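You operate a simulated robot arm through the tools that you are given. There is no shell and no other tool. Be economical: measure what you need, move in short steps, check, and stop when the job is done.

You run a simulated two-armed robot. Do the job below in one go: nothing can be reset, and whatever is moved stays where it is left.

TASK
The sealer socket failed: switch it off, move its plug to the extra socket, switch on, cover the bad one.
Fine: switch on at the extra socket; the plug moves with both switches off; the cover comes from the plug rack; leave the other lines on.

It is judged by the outcome, as a careful person would: the job done as asked, and still so three seconds after it is handed in. It fails if anything else is knocked over, pushed out of place, dropped, spilled or broken. A push-on lid holds only when it is set on centred and level and pressed home; a screw cap is set on level and turned clockwise until tight.

THE ROBOT
Two 7-joint arms with fingered hands on one trunk that stands fixed in place. Base frame: the origin is at the foot of the trunk, x ahead of it, y to its left, z up; the work surface is at about z = 820. Units: mm, degrees, N and s.
The left shoulder is at [80, 241, 1417], the right one opposite. Payload 4.9 kg a hand.
Tool frame (each hand has its own): the origin (TCP) lies between the finger pads and is the grasp point; the fingertips stand 32 mm ahead of it; z points along the fingers, y is the line along which they close. The gripper opens to 200 mm. The gripper's body begins 89 mm behind the TCP. The gripper is a hand of 4 fingers: y runs from the thumb to the fingers, the wrist lies at [0, 0, -267] in the tool frame, and closing takes about 1.5 s.
Orientation is that of the tool frame in the base frame, as a unit quaternion [w, x, y, z]. With the fingers straight down and closing along the base's y, the tool's x points along the base's -x, its y along +y and its z along -z.

THE INTERFACE
- The arms move only by the tool drive_tool. It takes "left_deltas", "right_deltas" or both (then of equal length, played together; a hand with none holds still); each is one flat list of numbers, 7 for each row, row after row: the turn, a rotation vector about the tool's x, y, z in degrees, then the shift along the tool's x, y, z in mm, then the finger opening in mm, from 0 to 200. In form: [ax, ay, az, tx, ty, tz, fingers, ax, ay, az, tx, ty, tz, fingers, ...]. A call has 1 to 10 rows; each row is the pose to reach, as a shift and turn from the pose commanded when the call began, along the tool's axes at that moment. Rows are played at 5 a second. More than 50 mm and 8.6 degrees between two rows, or a gripper value outside its range, and nothing of the call is played. A pose out of reach is approached as far as the arm can. The call stops where the force on the tool passes 40 N (or 10 N more than at its start, if that is more) or the arm is blocked; 0.2 s more then pass. The fingers move at their own pace (about 72 mm/s each) and stop on an object; they squeeze with about 25 N. The grip force told is the motor's: it shows also when the fingers shut on nothing. Time passes only in rows, and 0.2 s behind the last, so rows that repeat a pose let the fingers close. It gives the time, the measured TCP pose, the force on the tool (base axes), the opening and the grip force at its end, in the units of the frame above (readings bear some noise), with the torque about the TCP (base axes, N m) and any sound that the robot's microphone picked up.
- Cameras (640 x 400 px; columns grow to the right, rows downward): "scene" is now at [111.1, -16.4, 1591.2]; the picture's right is [-0.16, -0.99, -0.00], its down [-0.69, 0.11, -0.71] and it looks along [0.70, -0.11, -0.70] (base axes); focal length 280 px, centre (320, 200). "left" rides on the left gripper at [-69, -69, -116] in its tool frame; the picture's right is [0.71, -0.71, 0.00], its down [0.54, 0.54, -0.64] and it looks along [0.45, 0.45, 0.77] (tool axes); focal length 226 px, centre (320, 200). "right" rides on the right gripper at [69, -69, -116] in its tool frame; the picture's right is [0.71, 0.71, 0.00], its down [-0.54, 0.54, -0.64] and it looks along [-0.45, 0.45, 0.77] (tool axes); focal length 226 px, centre (320, 200). There is no depth. A picture from a camera that has moved, and an enlarged one, comes with that camera's place and axes in the base frame and with its lens. The place of the scene camera against the robot may be out by one fixed shift of up to 25 mm in any direction.
- grab_frame(camera): a new picture of that camera. It takes no simulated time.
- slide_trunk(by): slides the trunk up (or, below 0, down) by that many mm; the arms and the scene camera ride with it, the base frame stays. It gives what a move gives, with no picture.
- grasp_type(shape, hand): the hand has 4 fingers and takes this shape, open, in about a second: jaw (thumb against the fingers, like two jaws); tri (thumb and two fingers); tip (a fingertip pinch); poke (one finger out to press); point (the index stretched); flat (the hand flat); cup (the hand cupped); fist (a fist). The gripper value then closes the fingers along that shape, each until it touches; the sizes above hold for jaw. It gives what a move gives, with no picture.
- aim_head(pan, tilt): turns the head with the scene camera to pan (to the left, within 86 degrees either way) and tilt (down, from -29 to 69), counted from straight ahead of the robot. It gives what a move gives.
- zoom(camera, box): a new picture of the part [left, top, right, bottom] of that camera's present view, enlarged. It takes no simulated time.
- hand_in(): hands the job in; it is judged then, once.

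Work in short steps. Places have to be worked out from the pictures, the camera data and where the tool is seen: move nearer, look again, correct. Check each grasp and each placing, and mend what went wrong. You have 120 turns and 78 pictures in all, those below and enlarged ones among them. Open the grippers and draw the arms clear of the work before you hand the job in, unless the task says otherwise; then end with one line.

The tools are called after ">>>" as name(argument=value, ...) on one line, values as JSON. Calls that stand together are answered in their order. drive_tool: Moves the arms, as the interface text tells. Its arguments: {"type":"object","properties":{"left_deltas":{"type":"array"},"right_deltas":{"type":"array"}},"required":[]} The other tools are called the same way: slide_trunk (by) slides the trunk up or down; grasp_type (shape, hand) gives the hand a shape; aim_head (pan, tilt) turns the head that bears the scene camera; grab_frame (camera) takes a picture; zoom (camera, box) takes an enlarged picture of a part of a camera's view; hand_in () hands the job in.

At the start:

```text
time_s: 0.0
left_ee_pos: [623.7, 133.8, 1203.5]
left_ee_rot: [0.0, 0.0, 1.0, 0.0]
left_force: [0.2, 0.8, 0.9]
left_torque: [0.01, 0.0, 0.01]
left_finger_gap: 199.9
left_gripper_force: 0.0
left_shape: jaw
right_ee_pos: [709.8, -442.1, 1124.3]
right_ee_rot: [0.0, 0.0, 1.0, 0.0]
right_force: [0.3, -1.2, 1.3]
right_torque: [0.02, 0.0, 0.0]
right_finger_gap: 200.0
right_gripper_force: 0.0
right_shape: jaw
trunk travel left (down, up): [-325.0, 515.0]
head pan, tilt: [-9.3, 44.7]
```

scene: 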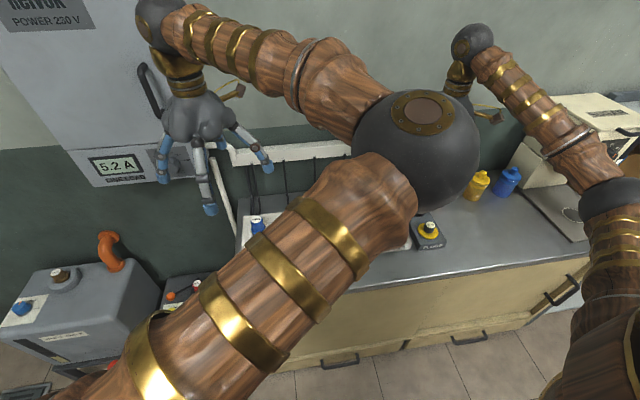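
right: 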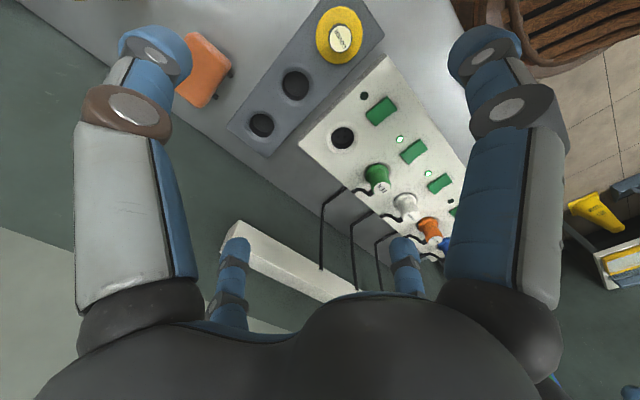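
left: 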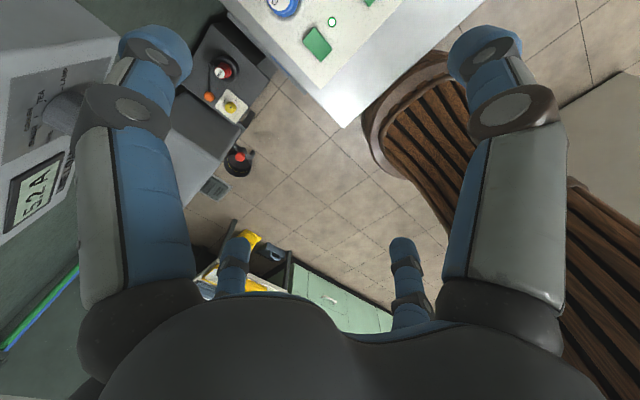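

The panel with switches and plugs lies under the right hand. I zoom into the right camera to read the labels.

>>> zoom(camera="right", box=[200, 0, 520, 300])

>>> zoom(camera="scene", box=[200, 140, 520, 300])

```text
1.33 times, centred on (360, 150) of right
camera zoom: at [641.2, -510.5, 1241.0], right [-0.71, 0.71, 0.0], down [0.54, 0.54, 0.64], along [0.45, 0.45, -0.77], focal length 301 px, centre (267, 267)
```

zoom: 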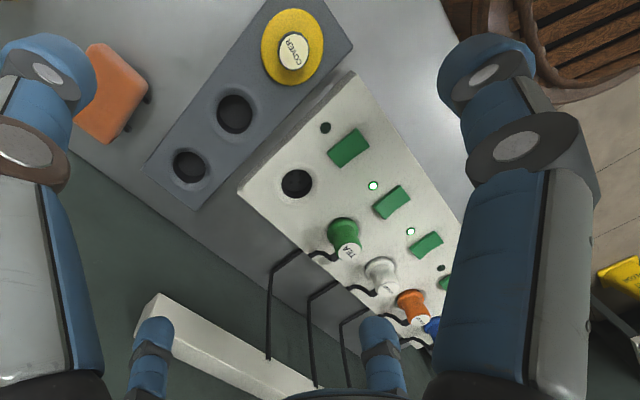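

```text
2.00 times, centred on (360, 220) of scene
camera zoom: at [111.1, -16.4, 1591.2], right [-0.16, -0.99, 0.0], down [-0.69, 0.11, -0.71], along [0.7, -0.11, -0.7], focal length 560 px, centre (240, 160)
```

zoom: 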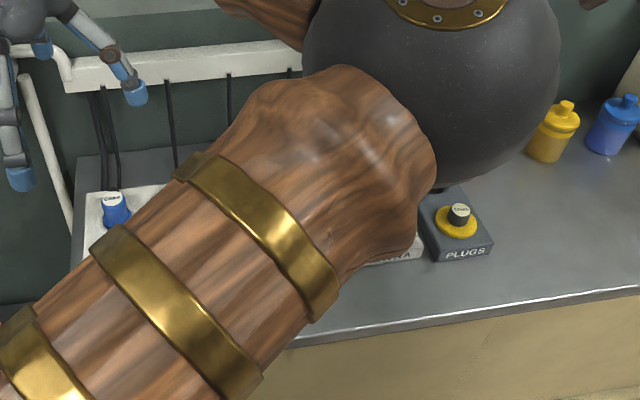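

The left arm blocks the scene view of the panel. I move the left hand left and away, then look again.

>>> drive_tool(left_deltas=[0, 0, 0, 0, 50, 0, 200, 0, 0, 0, 0, 100, 0, 200, 0, 0, 0, 0, 150, 0, 200, 0, 0, 0, 0, 200, 0, 200, 0, 0, 0, 0, 250, 0, 200, 0, 0, 0, 50, 280, 0, 200, 0, 0, 0, 90, 300, 0, 200])

>>> grab_frame(camera="scene")

```text
refused: row 6 steps farther than a row can; nothing moved
```

```text
72 pictures are left
camera scene: at [111.1, -16.4, 1591.2], right [-0.16, -0.99, 0.0], down [-0.69, 0.11, -0.71], along [0.7, -0.11, -0.7], focal length 280 px, centre (320, 200)
```

scene: 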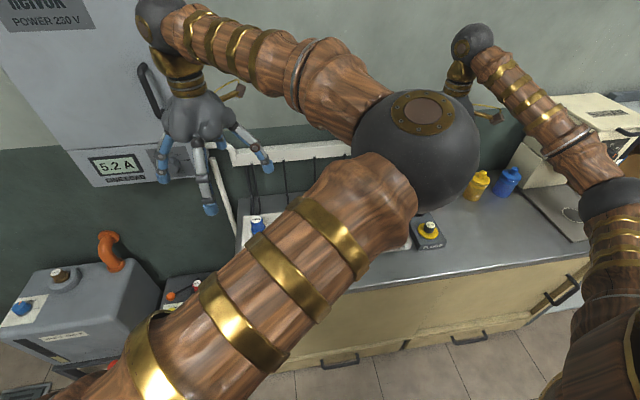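

The step was too long. I retreat the left hand back and left in smaller rows, staying clear of the wall cabinet.

>>> drive_tool(left_deltas=[0, 0, 0, 35, 30, 0, 200, 0, 0, 0, 70, 60, 0, 200, 0, 0, 0, 105, 90, 0, 200, 0, 0, 0, 140, 120, 0, 200, 0, 0, 0, 170, 155, 0, 200, 0, 0, 0, 190, 195, 0, 200, 0, 0, 0, 200, 240, 0, 200])

>>> grab_frame(camera="scene")

```text
time_s: 1.1
left_ee_pos: [472.9, 284.3, 1177.7]
left_ee_rot: [-0.038, -0.01, 0.995, 0.087]
left_force: [0.4, -0.4, 0.8]
left_torque: [0.0, 0.03, 0.0]
left_finger_gap: 200.0
left_gripper_force: 0.0
left_shape: jaw
right_ee_pos: [709.7, -441.6, 1124.7]
right_ee_rot: [0.0, 0.001, 1.0, -0.001]
right_force: [0.0, 0.0, 0.5]
right_torque: [0.01, -0.05, 0.01]
right_finger_gap: 199.8
right_gripper_force: 0.0
right_shape: jaw
trunk travel left (down, up): [-325.0, 515.0]
head pan, tilt: [-9.3, 44.7]
stopped in row 5 (left hand): the arm was blocked; the commanded pose is now the measured one
```

```text
71 pictures are left
camera scene: at [109.7, -15.3, 1591.3], right [-0.16, -0.99, 0.0], down [-0.69, 0.11, -0.71], along [0.7, -0.12, -0.7], focal length 280 px, centre (320, 200)
```

scene: 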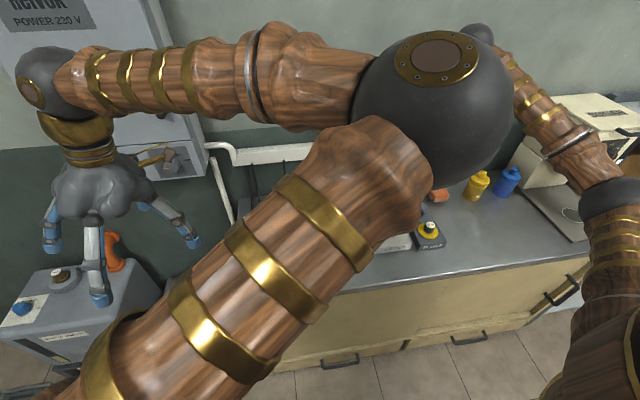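

The left arm is folded with its elbow inwards. I swing the whole arm outward about its shoulder axis, turning the hand with it, which should carry the elbow out of view.

>>> drive_tool(left_deltas=[0.5, 1.2, -6.9, 6.7, 47.4, 8.9, 200, 1, 2.4, -13.7, 19.4, 92.9, 17.9, 200, 1.6, 3.7, -20.6, 37.6, 136.4, 26.9, 200, 2.1, 4.9, -27.4, 60.9, 177.7, 36, 200, 2.6, 6.1, -34.3, 89.4, 215.5, 44.8, 200, 3.1, 7.3, -41.2, 122.3, 249.9, 53.3, 200, 3.6, 8.5, -48, 159.3, 279.8, 61.4, 200, 4.1, 9.7, -54.9, 199.8, 304.9, 68.9, 200, 4.7, 11, -61.7, 242.9, 325.1, 75.7, 200])

>>> grab_frame(camera="scene")

```text
time_s: 3.0
left_ee_pos: [222.9, 612.7, 1175.9]
left_ee_rot: [-0.08, -0.526, 0.845, 0.051]
left_force: [0.1, 1.0, 0.8]
left_torque: [-0.03, 0.01, 0.02]
left_finger_gap: 199.7
left_gripper_force: 0.1
left_shape: jaw
right_ee_pos: [708.4, -439.5, 1126.3]
right_ee_rot: [0.0, 0.0, 1.0, -0.001]
right_force: [-0.5, 0.4, -0.1]
right_torque: [-0.05, 0.0, -0.02]
right_finger_gap: 199.9
right_gripper_force: 0.0
right_shape: jaw
trunk travel left (down, up): [-325.0, 515.0]
head pan, tilt: [-9.3, 44.7]
```

```text
70 pictures are left
camera scene: at [109.6, -13.6, 1591.4], right [-0.16, -0.99, 0.0], down [-0.69, 0.11, -0.71], along [0.7, -0.12, -0.7], focal length 280 px, centre (320, 200)
```

scene: 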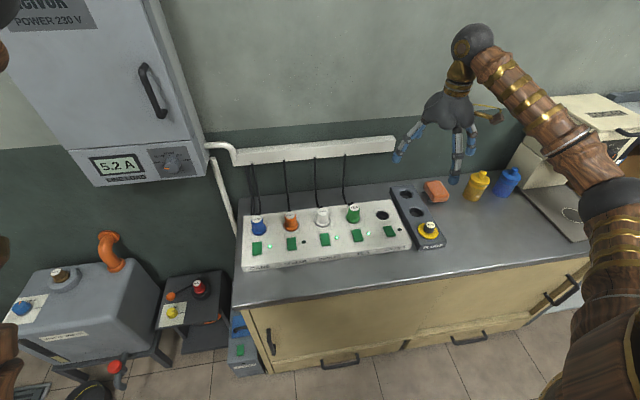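

Now the whole panel is visible. I zoom in on it to read labels, switches and lamps.

>>> zoom(camera="scene", box=[230, 180, 340, 275])

>>> zoom(camera="scene", box=[330, 170, 460, 270])

>>> zoom(camera="scene", box=[60, 140, 220, 240])

```text
4.21 times, centred on (285, 228) of scene
camera zoom: at [109.6, -13.6, 1591.4], right [-0.16, -0.99, 0.0], down [-0.69, 0.11, -0.71], along [0.7, -0.12, -0.7], focal length 1178 px, centre (467, 84)
```

zoom: 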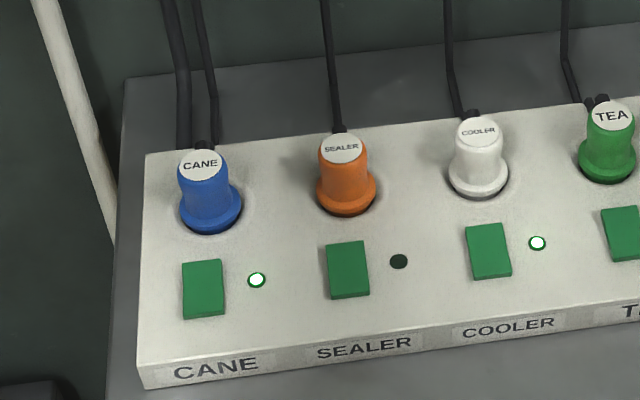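

```text
4.00 times, centred on (395, 220) of scene
camera zoom: at [109.6, -13.6, 1591.4], right [-0.16, -0.99, 0.0], down [-0.69, 0.11, -0.71], along [0.7, -0.12, -0.7], focal length 1119 px, centre (20, 120)
```

zoom: 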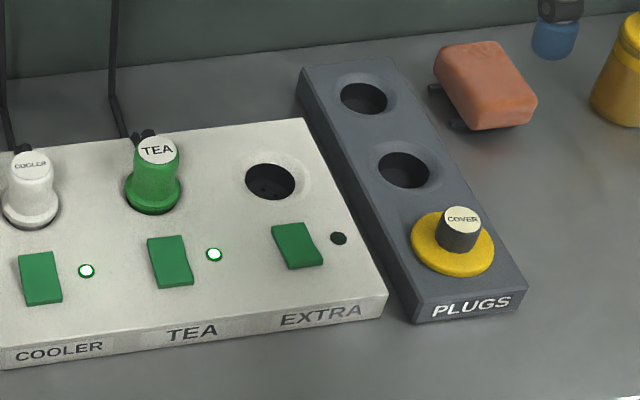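

```text
4.00 times, centred on (140, 190) of scene
camera zoom: at [109.6, -13.6, 1591.4], right [-0.16, -0.99, 0.0], down [-0.69, 0.11, -0.71], along [0.7, -0.12, -0.7], focal length 1119 px, centre (1040, 240)
```

zoom: 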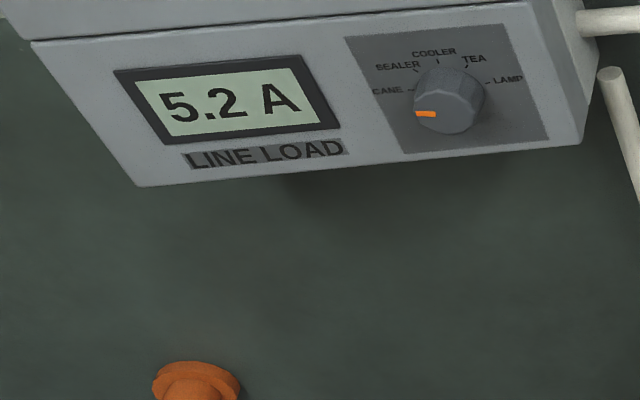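

Layout clear: CANE, SEALER, COOLER, TEA, EXTRA from left to right; the yellow COVER on the rack. I zoom in on the switches to tell their rocker states.

>>> zoom(camera="right", box=[310, 60, 470, 220])

>>> zoom(camera="scene", box=[240, 220, 400, 270])

```text
2.50 times, centred on (390, 140) of right
camera zoom: at [639.9, -508.5, 1242.7], right [-0.71, 0.71, 0.0], down [0.54, 0.54, 0.64], along [0.46, 0.45, -0.77], focal length 565 px, centre (145, 350)
```

zoom: 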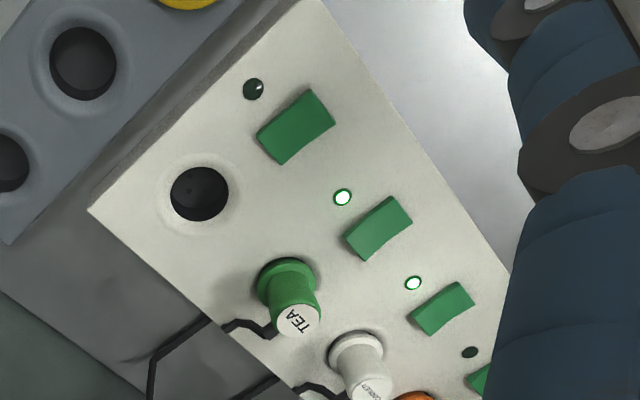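

```text
4.00 times, centred on (320, 245) of scene
camera zoom: at [109.6, -13.6, 1591.4], right [-0.16, -0.99, 0.0], down [-0.69, 0.11, -0.71], along [0.7, -0.12, -0.7], focal length 1119 px, centre (320, 20)
```

zoom: 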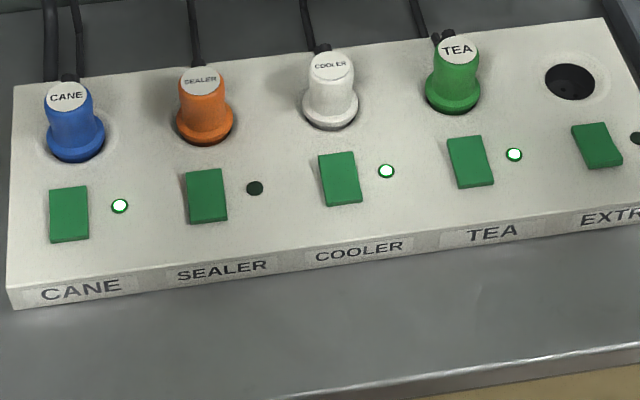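

The EXTRA switch looks tilted differently (off) from the others (on). I set the right hand to a poke shape and move it above the sealer for a nearer look.

>>> grasp_type(hand="right", shape="poke")

>>> drive_tool(right_deltas=[0, 0, 0, 5, 45, 8, 200, 0, 0, 0, 10, 90, 16, 200, 0, 0, 0, 15, 135, 24, 200, 0, 0, 0, 20, 180, 34, 200, 0, 0, 0, 20, 225, 46, 200, 0, 0, 0, 20, 265, 60, 200])

>>> grab_frame(camera="right")

>>> grab_frame(camera="scene")

```text
time_s: 4.0
left_ee_pos: [224.7, 609.9, 1177.6]
left_ee_rot: [-0.078, -0.526, 0.845, 0.053]
left_force: [0.6, -0.4, 0.6]
left_torque: [-0.02, 0.03, -0.01]
left_finger_gap: 200.0
left_gripper_force: 0.2
left_shape: jaw
right_ee_pos: [710.6, -443.0, 1124.3]
right_ee_rot: [0.0, 0.0, 1.0, 0.0]
right_force: [0.7, -0.6, 0.4]
right_torque: [0.01, 0.01, 0.03]
right_finger_gap: 0.0
right_gripper_force: 0.1
right_shape: poke
trunk travel left (down, up): [-325.0, 515.0]
head pan, tilt: [-9.3, 44.7]
```

```text
time_s: 5.3
left_ee_pos: [225.6, 612.1, 1177.0]
left_ee_rot: [-0.079, -0.525, 0.846, 0.053]
left_force: [0.7, -0.9, -0.4]
left_torque: [0.0, 0.01, 0.04]
left_finger_gap: 200.1
left_gripper_force: 0.0
left_shape: jaw
right_ee_pos: [691.3, -175.9, 1066.7]
right_ee_rot: [0.0, 0.001, 1.0, 0.0]
right_force: [0.0, 0.2, -0.3]
right_torque: [-0.03, 0.02, 0.0]
right_finger_gap: 0.0
right_gripper_force: 0.0
right_shape: poke
trunk travel left (down, up): [-325.0, 515.0]
head pan, tilt: [-9.3, 44.7]
```

```text
64 pictures are left
camera right: at [621.1, -244.4, 1183.9], right [-0.71, 0.71, 0.0], down [0.54, 0.54, 0.64], along [0.45, 0.45, -0.77], focal length 226 px, centre (320, 200)
```

right: 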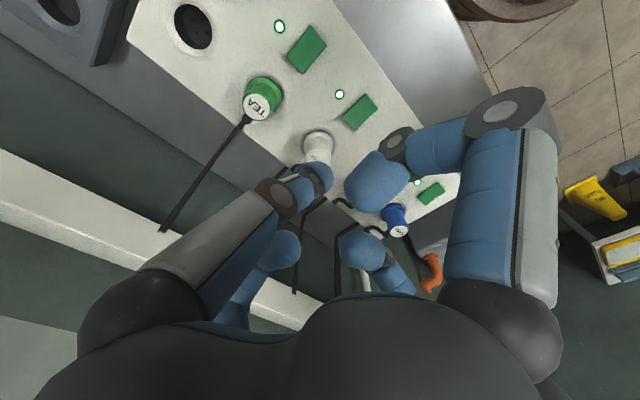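

```text
63 pictures are left
camera scene: at [111.8, -14.4, 1591.2], right [-0.16, -0.99, 0.0], down [-0.69, 0.11, -0.71], along [0.7, -0.12, -0.7], focal length 280 px, centre (320, 200)
```

scene: 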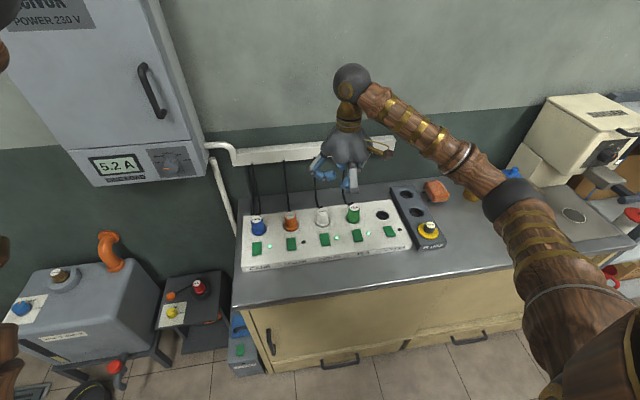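

I zoom in on the hand from the scene camera to see which finger sticks out.

>>> zoom(camera="scene", box=[290, 110, 410, 210])

>>> zoom(camera="right", box=[130, 0, 510, 300])

```text
4.00 times, centred on (350, 160) of scene
camera zoom: at [111.8, -14.4, 1591.2], right [-0.16, -0.99, 0.0], down [-0.69, 0.11, -0.71], along [0.7, -0.12, -0.7], focal length 1119 px, centre (200, 360)
```

zoom: 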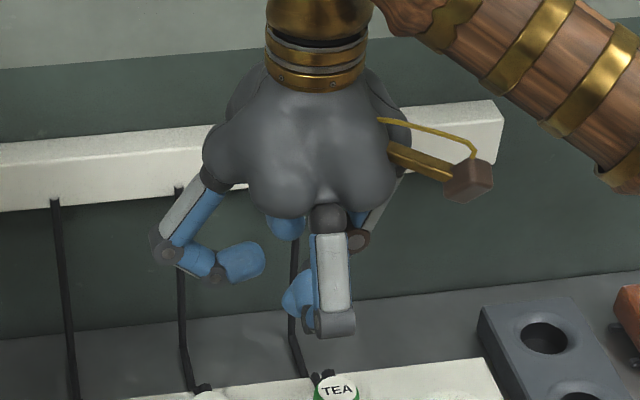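

```text
1.33 times, centred on (320, 150) of right
camera zoom: at [621.1, -244.4, 1183.9], right [-0.71, 0.71, 0.0], down [0.54, 0.54, 0.64], along [0.45, 0.45, -0.77], focal length 301 px, centre (320, 267)
```

zoom: 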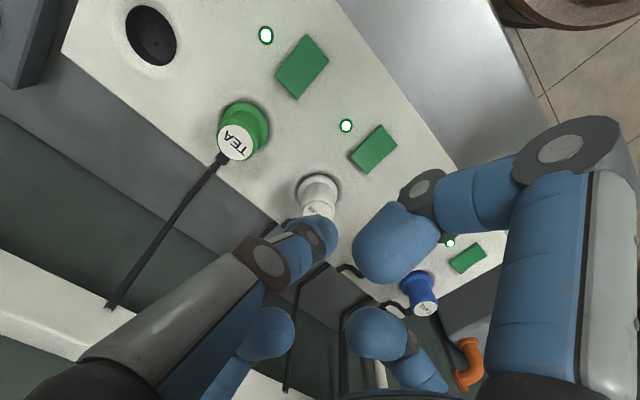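

All fingers look bent in this state. I try the gripper value at 0 to see how the poke shape changes.

>>> drive_tool(right_deltas=[0, 0, 0, 0, 0, 0, 0, 0, 0, 0, 0, 0, 0, 0, 0, 0, 0, 0, 0, 0, 0])

>>> zoom(camera="scene", box=[290, 110, 410, 210])

>>> grasp_type(hand="right", shape="point")

>>> zoom(camera="scene", box=[290, 110, 410, 210])

```text
time_s: 6.2
left_ee_pos: [223.2, 611.3, 1177.4]
left_ee_rot: [-0.079, -0.526, 0.845, 0.053]
left_force: [0.2, 0.0, 0.0]
left_torque: [0.0, 0.02, 0.0]
left_finger_gap: 199.6
left_gripper_force: 0.0
left_shape: jaw
right_ee_pos: [689.0, -177.3, 1067.6]
right_ee_rot: [0.0, 0.0, 1.0, 0.0]
right_force: [-0.4, 0.0, -0.7]
right_torque: [0.01, 0.0, 0.01]
right_finger_gap: 0.0
right_gripper_force: 0.1
right_shape: poke
trunk travel left (down, up): [-325.0, 515.0]
head pan, tilt: [-9.3, 44.7]
```

```text
4.00 times, centred on (350, 160) of scene
camera zoom: at [110.8, -16.6, 1591.2], right [-0.16, -0.99, 0.0], down [-0.69, 0.11, -0.71], along [0.7, -0.11, -0.7], focal length 1119 px, centre (200, 360)
```

zoom: 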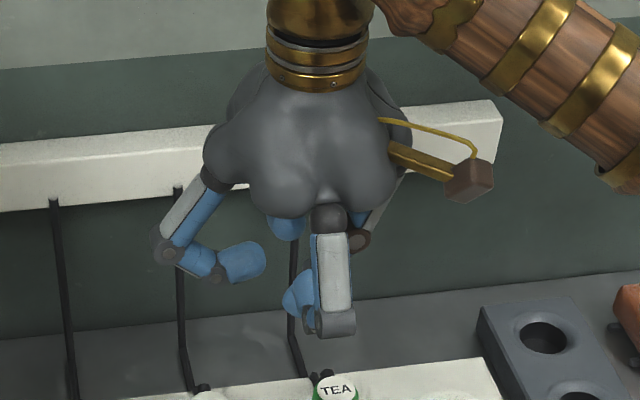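

```text
time_s: 7.0
left_ee_pos: [224.1, 611.3, 1178.0]
left_ee_rot: [-0.079, -0.526, 0.845, 0.053]
left_force: [0.2, -0.1, 0.6]
left_torque: [-0.01, -0.02, 0.0]
left_finger_gap: 200.1
left_gripper_force: 0.1
left_shape: jaw
right_ee_pos: [690.0, -177.9, 1067.4]
right_ee_rot: [0.0, -0.001, 1.0, -0.001]
right_force: [-0.7, 0.7, 0.2]
right_torque: [-0.02, 0.0, 0.02]
right_finger_gap: 195.4
right_gripper_force: 0.1
right_shape: point
trunk travel left (down, up): [-325.0, 515.0]
head pan, tilt: [-9.3, 44.7]
```

```text
4.00 times, centred on (350, 160) of scene
camera zoom: at [111.1, -16.0, 1591.2], right [-0.16, -0.99, 0.0], down [-0.69, 0.11, -0.71], along [0.7, -0.11, -0.7], focal length 1119 px, centre (200, 360)
```

zoom: 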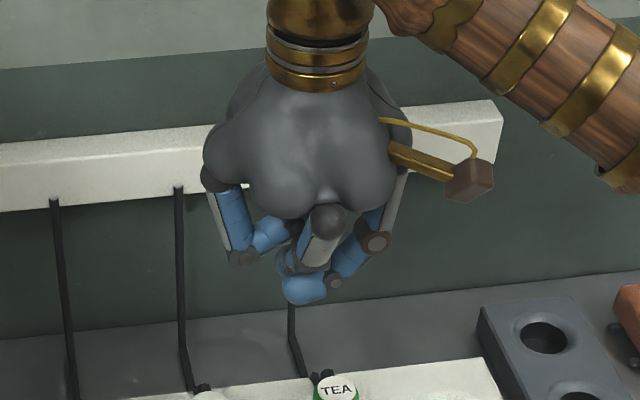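

Neither is a clear poker. I try the "tip" pinch closed and view it.

>>> grasp_type(hand="right", shape="tip")

>>> drive_tool(right_deltas=[0, 0, 0, 0, 0, 0, 0, 0, 0, 0, 0, 0, 0, 0, 0, 0, 0, 0, 0, 0, 0, 0, 0, 0, 0, 0, 0, 0, 0, 0, 0, 0, 0, 0, 0, 0, 0, 0, 0, 0, 0, 0, 0, 0, 0, 0, 0, 0, 0])

>>> zoom(camera="scene", box=[290, 110, 410, 210])

>>> zoom(camera="right", box=[130, 0, 510, 300])

```text
time_s: 8.0
left_ee_pos: [224.4, 610.9, 1177.0]
left_ee_rot: [-0.08, -0.525, 0.845, 0.053]
left_force: [1.1, 1.0, -0.4]
left_torque: [0.0, 0.02, -0.04]
left_finger_gap: 199.9
left_gripper_force: 0.0
left_shape: jaw
right_ee_pos: [690.0, -176.2, 1065.6]
right_ee_rot: [0.0, 0.001, 1.0, 0.001]
right_force: [0.0, 0.5, -0.3]
right_torque: [0.0, -0.03, 0.04]
right_finger_gap: 200.0
right_gripper_force: 0.1
right_shape: tip
trunk travel left (down, up): [-325.0, 515.0]
head pan, tilt: [-9.3, 44.7]
```

```text
time_s: 9.6
left_ee_pos: [223.2, 611.3, 1177.0]
left_ee_rot: [-0.079, -0.525, 0.846, 0.052]
left_force: [-0.2, 0.4, 0.4]
left_torque: [0.01, 0.01, 0.0]
left_finger_gap: 199.8
left_gripper_force: 0.0
left_shape: jaw
right_ee_pos: [689.9, -177.0, 1066.5]
right_ee_rot: [0.0, 0.0, 1.0, 0.0]
right_force: [0.9, 0.3, 0.5]
right_torque: [0.01, -0.04, 0.04]
right_finger_gap: 0.3
right_gripper_force: 2.8
right_shape: tip
trunk travel left (down, up): [-325.0, 515.0]
head pan, tilt: [-9.3, 44.7]
```

```text
4.00 times, centred on (350, 160) of scene
camera zoom: at [111.0, -16.1, 1591.2], right [-0.16, -0.99, 0.0], down [-0.69, 0.11, -0.71], along [0.7, -0.11, -0.7], focal length 1119 px, centre (200, 360)
```

zoom: 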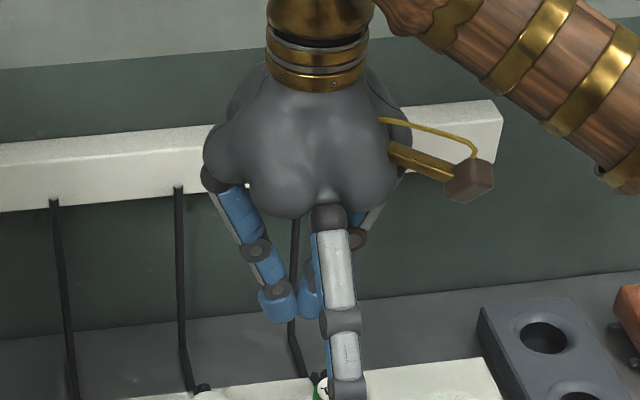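

```text
1.33 times, centred on (320, 150) of right
camera zoom: at [620.8, -246.0, 1183.8], right [-0.71, 0.71, 0.0], down [0.54, 0.54, 0.64], along [0.45, 0.45, -0.77], focal length 301 px, centre (320, 267)
```

zoom: 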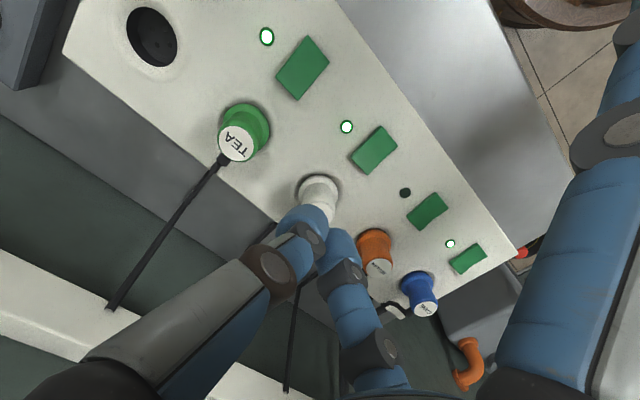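

In "tip" one finger stays stretched out. I check how the jaw shape looks when closed.

>>> grasp_type(hand="right", shape="jaw")

>>> drive_tool(right_deltas=[0, 0, 0, 0, 0, 0, 0, 0, 0, 0, 0, 0, 0, 0, 0, 0, 0, 0, 0, 0, 0, 0, 0, 0, 0, 0, 0, 0, 0, 0, 0, 0, 0, 0, 0, 0, 0, 0, 0, 0, 0, 0, 0, 0, 0, 0, 0, 0, 0])

>>> zoom(camera="scene", box=[290, 110, 410, 210])

>>> zoom(camera="right", box=[130, 0, 510, 300])

```text
time_s: 10.4
left_ee_pos: [224.0, 611.3, 1177.6]
left_ee_rot: [-0.079, -0.526, 0.845, 0.052]
left_force: [-0.6, 0.2, 0.3]
left_torque: [-0.01, -0.02, -0.02]
left_finger_gap: 200.1
left_gripper_force: 0.0
left_shape: jaw
right_ee_pos: [689.7, -177.3, 1066.1]
right_ee_rot: [0.0, -0.001, 1.0, 0.0]
right_force: [-0.5, -0.8, 0.8]
right_torque: [0.0, -0.01, -0.02]
right_finger_gap: 200.0
right_gripper_force: 0.0
right_shape: jaw
trunk travel left (down, up): [-325.0, 515.0]
head pan, tilt: [-9.3, 44.7]
```

```text
time_s: 12.1
left_ee_pos: [224.6, 610.3, 1177.6]
left_ee_rot: [-0.078, -0.526, 0.845, 0.052]
left_force: [0.8, -0.1, 0.1]
left_torque: [0.01, 0.01, 0.04]
left_finger_gap: 199.9
left_gripper_force: 0.0
left_shape: jaw
right_ee_pos: [689.4, -177.1, 1067.1]
right_ee_rot: [0.0, 0.0, 1.0, 0.0]
right_force: [1.0, 0.2, -1.1]
right_torque: [-0.04, 0.0, -0.02]
right_finger_gap: 0.0
right_gripper_force: 2.3
right_shape: jaw
trunk travel left (down, up): [-325.0, 515.0]
head pan, tilt: [-9.3, 44.7]
```

```text
4.00 times, centred on (350, 160) of scene
camera zoom: at [111.1, -16.1, 1591.2], right [-0.16, -0.99, 0.0], down [-0.69, 0.11, -0.71], along [0.7, -0.11, -0.7], focal length 1119 px, centre (200, 360)
```

zoom: 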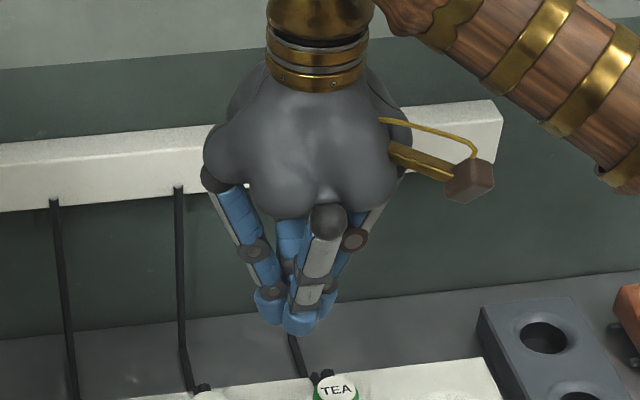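

```text
1.33 times, centred on (320, 150) of right
camera zoom: at [620.8, -246.0, 1183.8], right [-0.71, 0.71, 0.0], down [0.54, 0.54, 0.64], along [0.45, 0.45, -0.77], focal length 301 px, centre (320, 267)
```

zoom: 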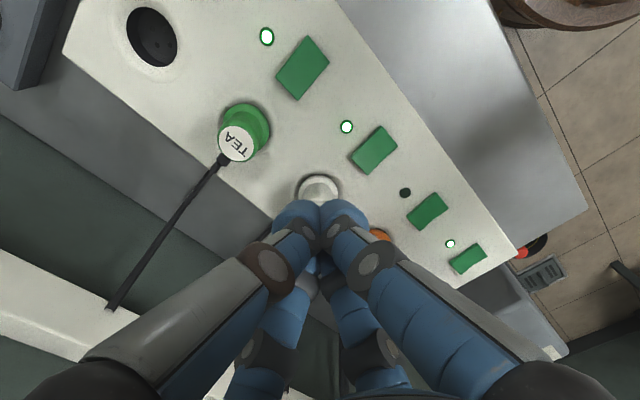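

The closed jaw makes a compact tip cluster. Triangulating: switches lie at x≈659, y≈-341 (extra), -231, -122, -13.5 (sealer), 95, top z≈842. I zoom closely on the rockers to judge tilt.

>>> zoom(camera="right", box=[320, 60, 480, 220])

>>> zoom(camera="scene", box=[340, 215, 420, 265])

```text
2.50 times, centred on (400, 140) of right
camera zoom: at [620.8, -246.0, 1183.8], right [-0.71, 0.71, 0.0], down [0.54, 0.54, 0.64], along [0.45, 0.45, -0.77], focal length 565 px, centre (120, 350)
```

zoom: 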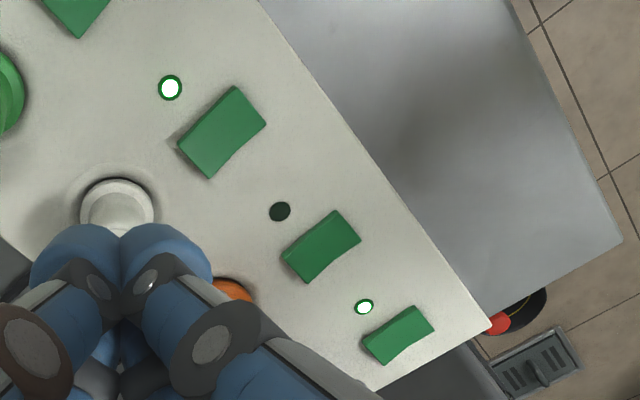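

```text
8.00 times, centred on (380, 240) of scene
camera zoom: at [111.1, -16.1, 1591.2], right [-0.16, -0.99, 0.0], down [-0.69, 0.11, -0.71], along [0.7, -0.11, -0.7], focal length 2238 px, centre (-160, -120)
```

zoom: 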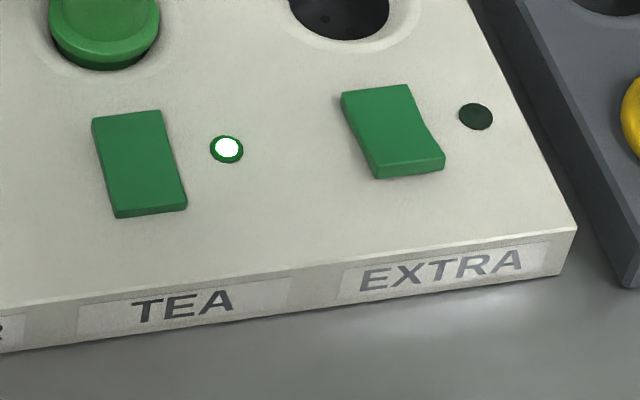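

Clear: ON rockers have the near edge down, far edge raised; EXTRA is off (near edge raised). The sealer is switched on, so I must press its far half. I move the closed fingers above it at (681, -13.5).

>>> drive_tool(right_deltas=[0, 0, 0, 4, 40, 20, 0, 0, 0, 0, 8, 80, 40, 0, 0, 0, 0, 8.4, 120, 60, 0, 0, 0, 0, 8.4, 163.6, 80, 0, 0, 0, 0, 8.4, 163.6, 125, 0, 0, 0, 0, 8.4, 163.6, 140, 0])

>>> grab_frame(camera="right")

>>> zoom(camera="scene", box=[220, 140, 360, 270])

```text
time_s: 13.4
left_ee_pos: [224.0, 611.9, 1177.8]
left_ee_rot: [-0.079, -0.526, 0.845, 0.052]
left_force: [0.3, -0.9, 1.1]
left_torque: [-0.01, -0.02, -0.01]
left_finger_gap: 200.1
left_gripper_force: 0.0
left_shape: jaw
right_ee_pos: [682.0, -11.4, 923.3]
right_ee_rot: [0.0, 0.0, 1.0, 0.0]
right_force: [0.1, -0.1, -0.7]
right_torque: [-0.06, 0.01, 0.03]
right_finger_gap: 0.1
right_gripper_force: 24.7
right_shape: jaw
trunk travel left (down, up): [-325.0, 515.0]
head pan, tilt: [-9.3, 44.7]
```

```text
52 pictures are left
camera right: at [612.5, -81.0, 1041.0], right [-0.71, 0.71, 0.0], down [0.54, 0.54, 0.64], along [0.45, 0.45, -0.77], focal length 226 px, centre (320, 200)
```

right: 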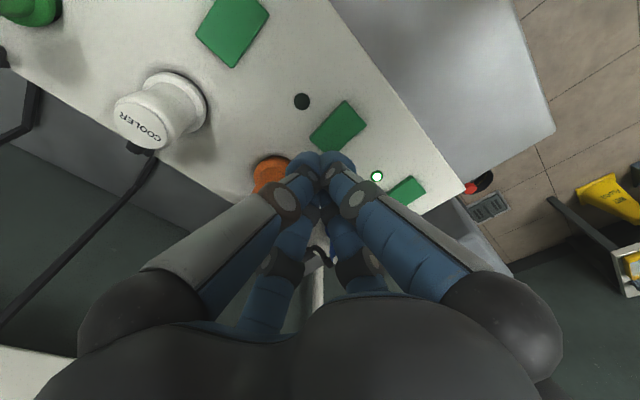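

```text
3.08 times, centred on (290, 205) of scene
camera zoom: at [110.8, -16.2, 1591.3], right [-0.16, -0.99, 0.0], down [-0.69, 0.11, -0.71], along [0.7, -0.11, -0.7], focal length 861 px, centre (412, 185)
```

zoom: 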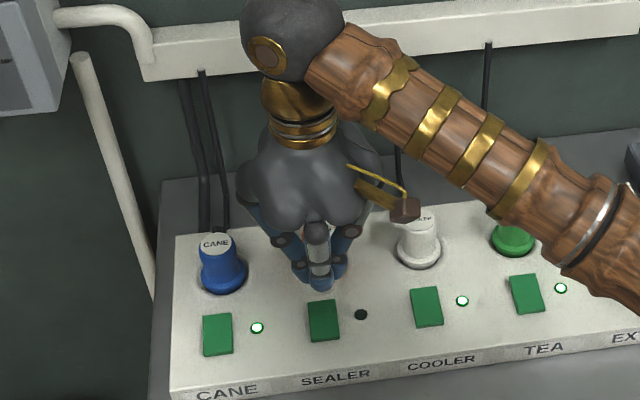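

The localisation agrees (sealer switch centre ≈ (657,-14)). I descend stepwise and press its far half.

>>> drive_tool(right_deltas=[0, 0, 0, 0, -2, 15, 0, 0, 0, 0, 0, -2, 28, 0, 0, 0, 0, 0, -2, 36, 0, 0, 0, 0, 0, -2, 42, 0, 0, 0, 0, 0, -2, 47, 0, 0, 0, 0, 0, -2, 51, 0, 0, 0, 0, 0, -2, 54, 0])

```text
time_s: 15.0
left_ee_pos: [222.5, 611.1, 1177.7]
left_ee_rot: [-0.078, -0.526, 0.846, 0.052]
left_force: [0.2, 0.5, -0.1]
left_torque: [-0.01, 0.09, 0.02]
left_finger_gap: 199.8
left_gripper_force: 0.1
left_shape: jaw
right_ee_pos: [683.7, -15.4, 879.2]
right_ee_rot: [0.004, 0.0, 1.0, 0.002]
right_force: [-4.2, -1.7, 25.9]
right_torque: [-0.16, 0.41, -0.02]
right_finger_gap: 0.0
right_gripper_force: 24.7
right_shape: jaw
trunk travel left (down, up): [-325.0, 515.0]
head pan, tilt: [-9.3, 44.7]
stopped in row 7 (right hand): the force on the tool passed its limit at 44 N (the readings are from after the stop); the commanded pose is now the measured one
```

Contact with over 40 N at TCP z≈879. I lift up and look at the rocker.

>>> drive_tool(right_deltas=[0, 0, 0, 0, 0, -20, 0, 0, 0, 0, 0, 0, -60, 0, 0, 0, 0, 0, 0, -90, 0])

>>> zoom(camera="scene", box=[230, 200, 330, 275])

```text
time_s: 15.8
left_ee_pos: [224.8, 612.6, 1177.0]
left_ee_rot: [-0.078, -0.526, 0.845, 0.052]
left_force: [-0.2, 1.0, -0.5]
left_torque: [0.0, 0.01, -0.04]
left_finger_gap: 199.9
left_gripper_force: 0.1
left_shape: jaw
right_ee_pos: [683.8, -17.6, 967.2]
right_ee_rot: [0.002, 0.0, 1.0, 0.001]
right_force: [-0.3, 0.2, -0.2]
right_torque: [0.03, 0.02, 0.0]
right_finger_gap: 0.0
right_gripper_force: 25.1
right_shape: jaw
trunk travel left (down, up): [-325.0, 515.0]
head pan, tilt: [-9.3, 44.7]
```

```text
5.33 times, centred on (280, 238) of scene
camera zoom: at [111.0, -16.0, 1591.0], right [-0.16, -0.99, 0.0], down [-0.69, 0.11, -0.71], along [0.7, -0.11, -0.7], focal length 1492 px, centre (533, 0)
```

zoom: 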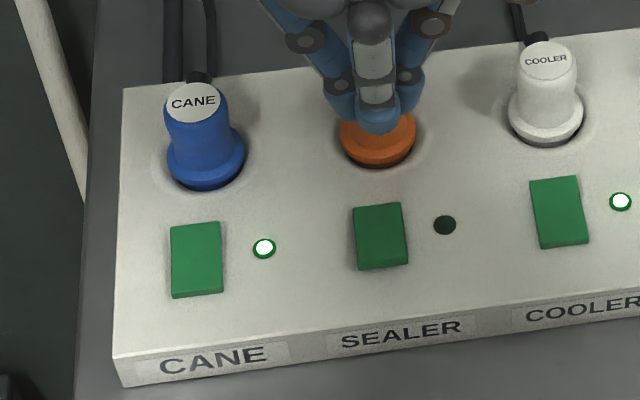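

The sealer rocker is now in the OFF state (near edge raised). The hand has four radial fingers, so I turn it 45° (fingers on the diagonals, clear of cable and neighbours), open, and look at the plug.

>>> drive_tool(right_deltas=[0, 0, 7.5, 4, 0, -5, 40, 0, 0, 15, 8, 0, -10, 80, 0, 0, 22.5, 12, 0, -10, 100, 0, 0, 30, 16, 0, -10, 120, 0, 0, 37.5, 20, 0, -10, 140, 0, 0, 45, 24, 0, -10, 140, 0, 0, 45, 24, 0, -10, 140])

>>> grab_frame(camera="right")

```text
time_s: 17.4
left_ee_pos: [223.5, 612.3, 1178.1]
left_ee_rot: [-0.079, -0.526, 0.845, 0.053]
left_force: [-0.7, 0.1, 0.5]
left_torque: [0.0, 0.0, 0.01]
left_finger_gap: 199.9
left_gripper_force: 0.0
left_shape: jaw
right_ee_pos: [659.9, -16.8, 975.6]
right_ee_rot: [0.002, 0.383, 0.924, 0.003]
right_force: [-0.2, 0.4, -0.2]
right_torque: [-0.05, -0.01, -0.03]
right_finger_gap: 139.5
right_gripper_force: 0.0
right_shape: jaw
trunk travel left (down, up): [-325.0, 515.0]
head pan, tilt: [-9.3, 44.7]
```

```text
49 pictures are left
camera right: at [561.9, -15.5, 1091.8], right [0.0, 1.0, 0.0], down [0.76, 0.0, 0.65], along [0.65, 0.0, -0.76], focal length 226 px, centre (320, 200)
```

right: 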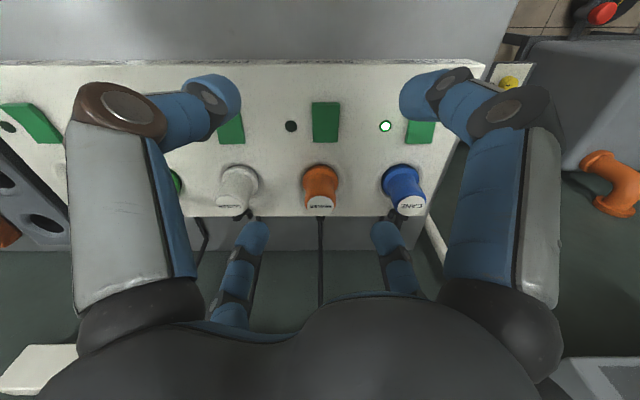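

View is aligned: sealer plug axis ≈ (739, -15), body ~36 mm, top z≈889. I move above it with 110 mm opening and descend partway, then check.

>>> drive_tool(right_deltas=[0, 0, 0, -27.3, 28.5, 0, 110, 0, 0, 0, -54.6, 57.1, 0, 110, 0, 0, 0, -54.6, 57.1, 30, 110, 0, 0, 0, -54.6, 57.1, 50, 110])

>>> grab_frame(camera="right")

>>> zoom(camera="scene", box=[220, 140, 360, 270])

```text
time_s: 18.4
left_ee_pos: [223.4, 610.9, 1177.8]
left_ee_rot: [-0.078, -0.525, 0.846, 0.052]
left_force: [-0.2, 0.0, -0.5]
left_torque: [0.04, -0.02, 0.02]
left_finger_gap: 200.0
left_gripper_force: 0.0
left_shape: jaw
right_ee_pos: [739.9, -12.4, 925.3]
right_ee_rot: [0.002, 0.383, 0.924, 0.001]
right_force: [-0.1, 0.1, 0.3]
right_torque: [0.04, 0.0, 0.02]
right_finger_gap: 110.3
right_gripper_force: 0.0
right_shape: jaw
trunk travel left (down, up): [-325.0, 515.0]
head pan, tilt: [-9.3, 44.7]
```

```text
48 pictures are left
camera right: at [642.1, -13.9, 1041.0], right [0.0, 1.0, 0.0], down [0.76, 0.0, 0.65], along [0.65, 0.0, -0.76], focal length 226 px, centre (320, 200)
```

right: 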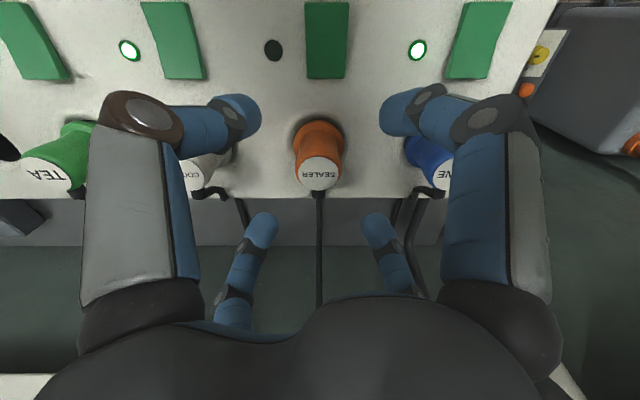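

```text
3.08 times, centred on (290, 205) of scene
camera zoom: at [111.5, -15.8, 1591.2], right [-0.16, -0.99, 0.0], down [-0.69, 0.11, -0.71], along [0.7, -0.12, -0.7], focal length 861 px, centre (412, 185)
```

zoom: 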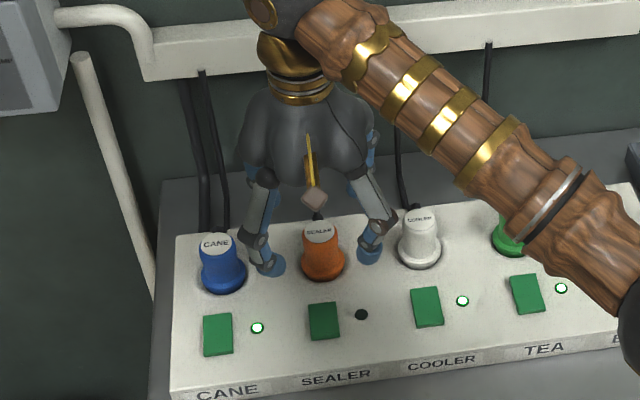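

Plug is centred between fingers (≈(740,-14)). Descend to TCP z≈882 and close the fingers.

>>> drive_tool(right_deltas=[0, 0, 0, -1, -1, 15, 110, 0, 0, 0, -1, -1, 30, 110, 0, 0, 0, -1, -1, 43, 110, 0, 0, 0, -1, -1, 43, 0, 0, 0, 0, -1, -1, 43, 0, 0, 0, 0, -1, -1, 43, 0, 0, 0, 0, -1, -1, 43, 0, 0, 0, 0, -1, -1, 43, 0, 0, 0, 0, -1, -1, 43, 0])

>>> grab_frame(camera="right")

```text
time_s: 20.4
left_ee_pos: [222.5, 610.5, 1177.5]
left_ee_rot: [-0.079, -0.525, 0.846, 0.053]
left_force: [0.1, 0.0, -0.1]
left_torque: [0.03, 0.0, -0.02]
left_finger_gap: 199.8
left_gripper_force: 0.1
left_shape: jaw
right_ee_pos: [739.6, -16.3, 881.6]
right_ee_rot: [0.001, 0.383, 0.924, 0.002]
right_force: [0.3, 0.5, 0.6]
right_torque: [-0.01, 0.0, 0.01]
right_finger_gap: 29.6
right_gripper_force: 24.4
right_shape: jaw
trunk travel left (down, up): [-325.0, 515.0]
head pan, tilt: [-9.3, 44.7]
```

```text
46 pictures are left
camera right: at [640.6, -16.1, 998.3], right [0.0, 1.0, 0.0], down [0.76, 0.0, 0.65], along [0.65, 0.0, -0.76], focal length 226 px, centre (320, 200)
```

right: 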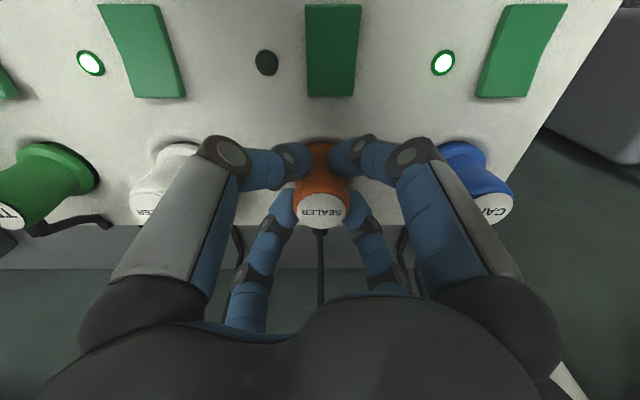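

Gripped (29.6 mm, 24 N). I pull straight up slowly.

>>> drive_tool(right_deltas=[0, 0, 0, 0, 0, -8, 0, 0, 0, 0, 0, 0, -18, 0, 0, 0, 0, 0, 0, -30, 0, 0, 0, 0, 0, 0, -50, 0, 0, 0, 0, 0, 0, -75, 0, 0, 0, 0, 0, 0, -90, 0])

>>> grab_frame(camera="right")

>>> zoom(camera="scene", box=[220, 140, 360, 270])

```text
time_s: 21.8
left_ee_pos: [224.3, 611.1, 1177.4]
left_ee_rot: [-0.08, -0.525, 0.846, 0.053]
left_force: [0.3, 1.2, 0.9]
left_torque: [-0.01, 0.0, -0.04]
left_finger_gap: 200.0
left_gripper_force: 0.0
left_shape: jaw
right_ee_pos: [739.0, -14.8, 973.2]
right_ee_rot: [0.002, 0.383, 0.924, 0.003]
right_force: [0.8, 0.2, -1.0]
right_torque: [-0.01, 0.0, 0.02]
right_finger_gap: 29.3
right_gripper_force: 25.3
right_shape: jaw
trunk travel left (down, up): [-325.0, 515.0]
head pan, tilt: [-9.3, 44.7]
```

```text
45 pictures are left
camera right: at [640.9, -14.8, 1089.5], right [0.0, 1.0, 0.0], down [0.76, 0.0, 0.65], along [0.65, 0.0, -0.76], focal length 226 px, centre (320, 200)
```

right: 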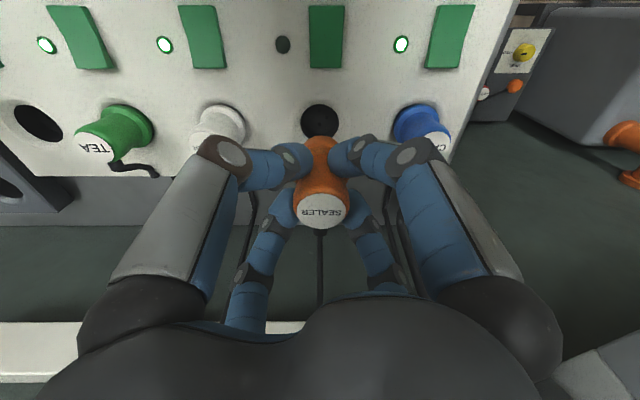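

```text
3.08 times, centred on (290, 205) of scene
camera zoom: at [111.1, -16.0, 1591.1], right [-0.16, -0.99, 0.0], down [-0.69, 0.11, -0.71], along [0.7, -0.11, -0.7], focal length 861 px, centre (412, 185)
```

zoom: 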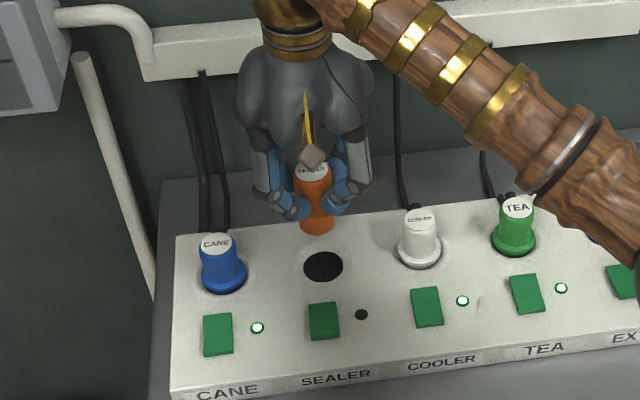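

The plug is out. I raise a bit more and carry it right over to the extra socket (≈(739,-341)), then look.

>>> drive_tool(right_deltas=[0, 0, 0, 0, 0, -30, 0, 0, 0, 0, -33, -33, -35, 0, 0, 0, 0, -66, -66, -35, 0, 0, 0, 0, -99, -99, -35, 0, 0, 0, 0, -132, -132, -35, 0, 0, 0, 0, -165, -165, -35, 0, 0, 0, 0, -198, -198, -35, 0, 0, 0, 0, -230.5, -230.5, -35, 0])

>>> grab_frame(camera="right")

>>> grab_frame(camera="scene")

```text
time_s: 23.6
left_ee_pos: [224.8, 610.0, 1178.2]
left_ee_rot: [-0.077, -0.526, 0.845, 0.052]
left_force: [-0.4, -0.7, 1.1]
left_torque: [0.0, 0.0, 0.0]
left_finger_gap: 199.7
left_gripper_force: 0.0
left_shape: jaw
right_ee_pos: [737.1, -340.3, 1007.1]
right_ee_rot: [0.001, 0.383, 0.924, 0.003]
right_force: [0.1, 0.1, 0.0]
right_torque: [0.02, 0.01, 0.0]
right_finger_gap: 29.2
right_gripper_force: 25.2
right_shape: jaw
trunk travel left (down, up): [-325.0, 515.0]
head pan, tilt: [-9.3, 44.7]
```

```text
43 pictures are left
camera right: at [639.1, -341.4, 1122.7], right [0.0, 1.0, 0.0], down [0.76, 0.0, 0.65], along [0.65, 0.0, -0.76], focal length 226 px, centre (320, 200)
```

right: 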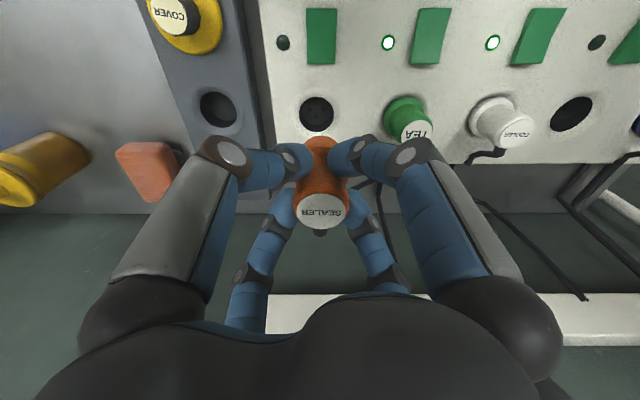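

```text
42 pictures are left
camera scene: at [110.8, -18.1, 1591.2], right [-0.16, -0.99, 0.0], down [-0.69, 0.11, -0.71], along [0.7, -0.11, -0.7], focal length 280 px, centre (320, 200)
```

scene: 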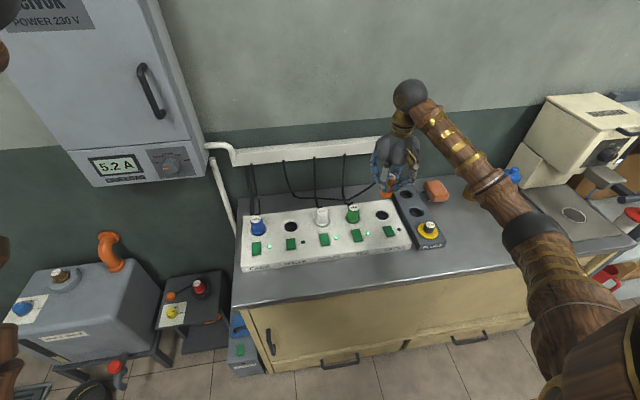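

The extra socket's hole appears slightly to the right of the plug. I zoom to measure it.

>>> zoom(camera="right", box=[260, 70, 380, 170])

```text
4.00 times, centred on (320, 120) of right
camera zoom: at [639.1, -341.4, 1122.7], right [0.0, 1.0, 0.0], down [0.76, 0.0, 0.65], along [0.65, 0.0, -0.76], focal length 904 px, centre (320, 520)
```

zoom: 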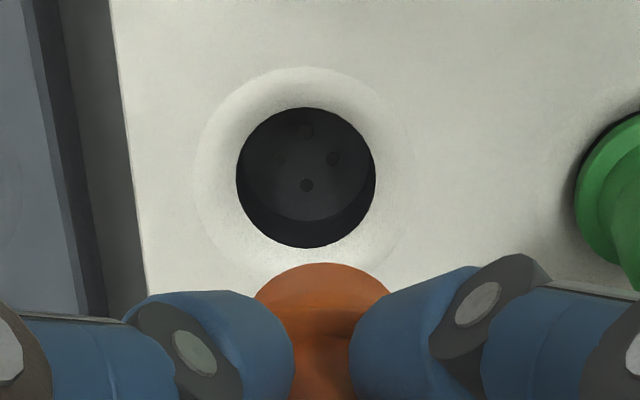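

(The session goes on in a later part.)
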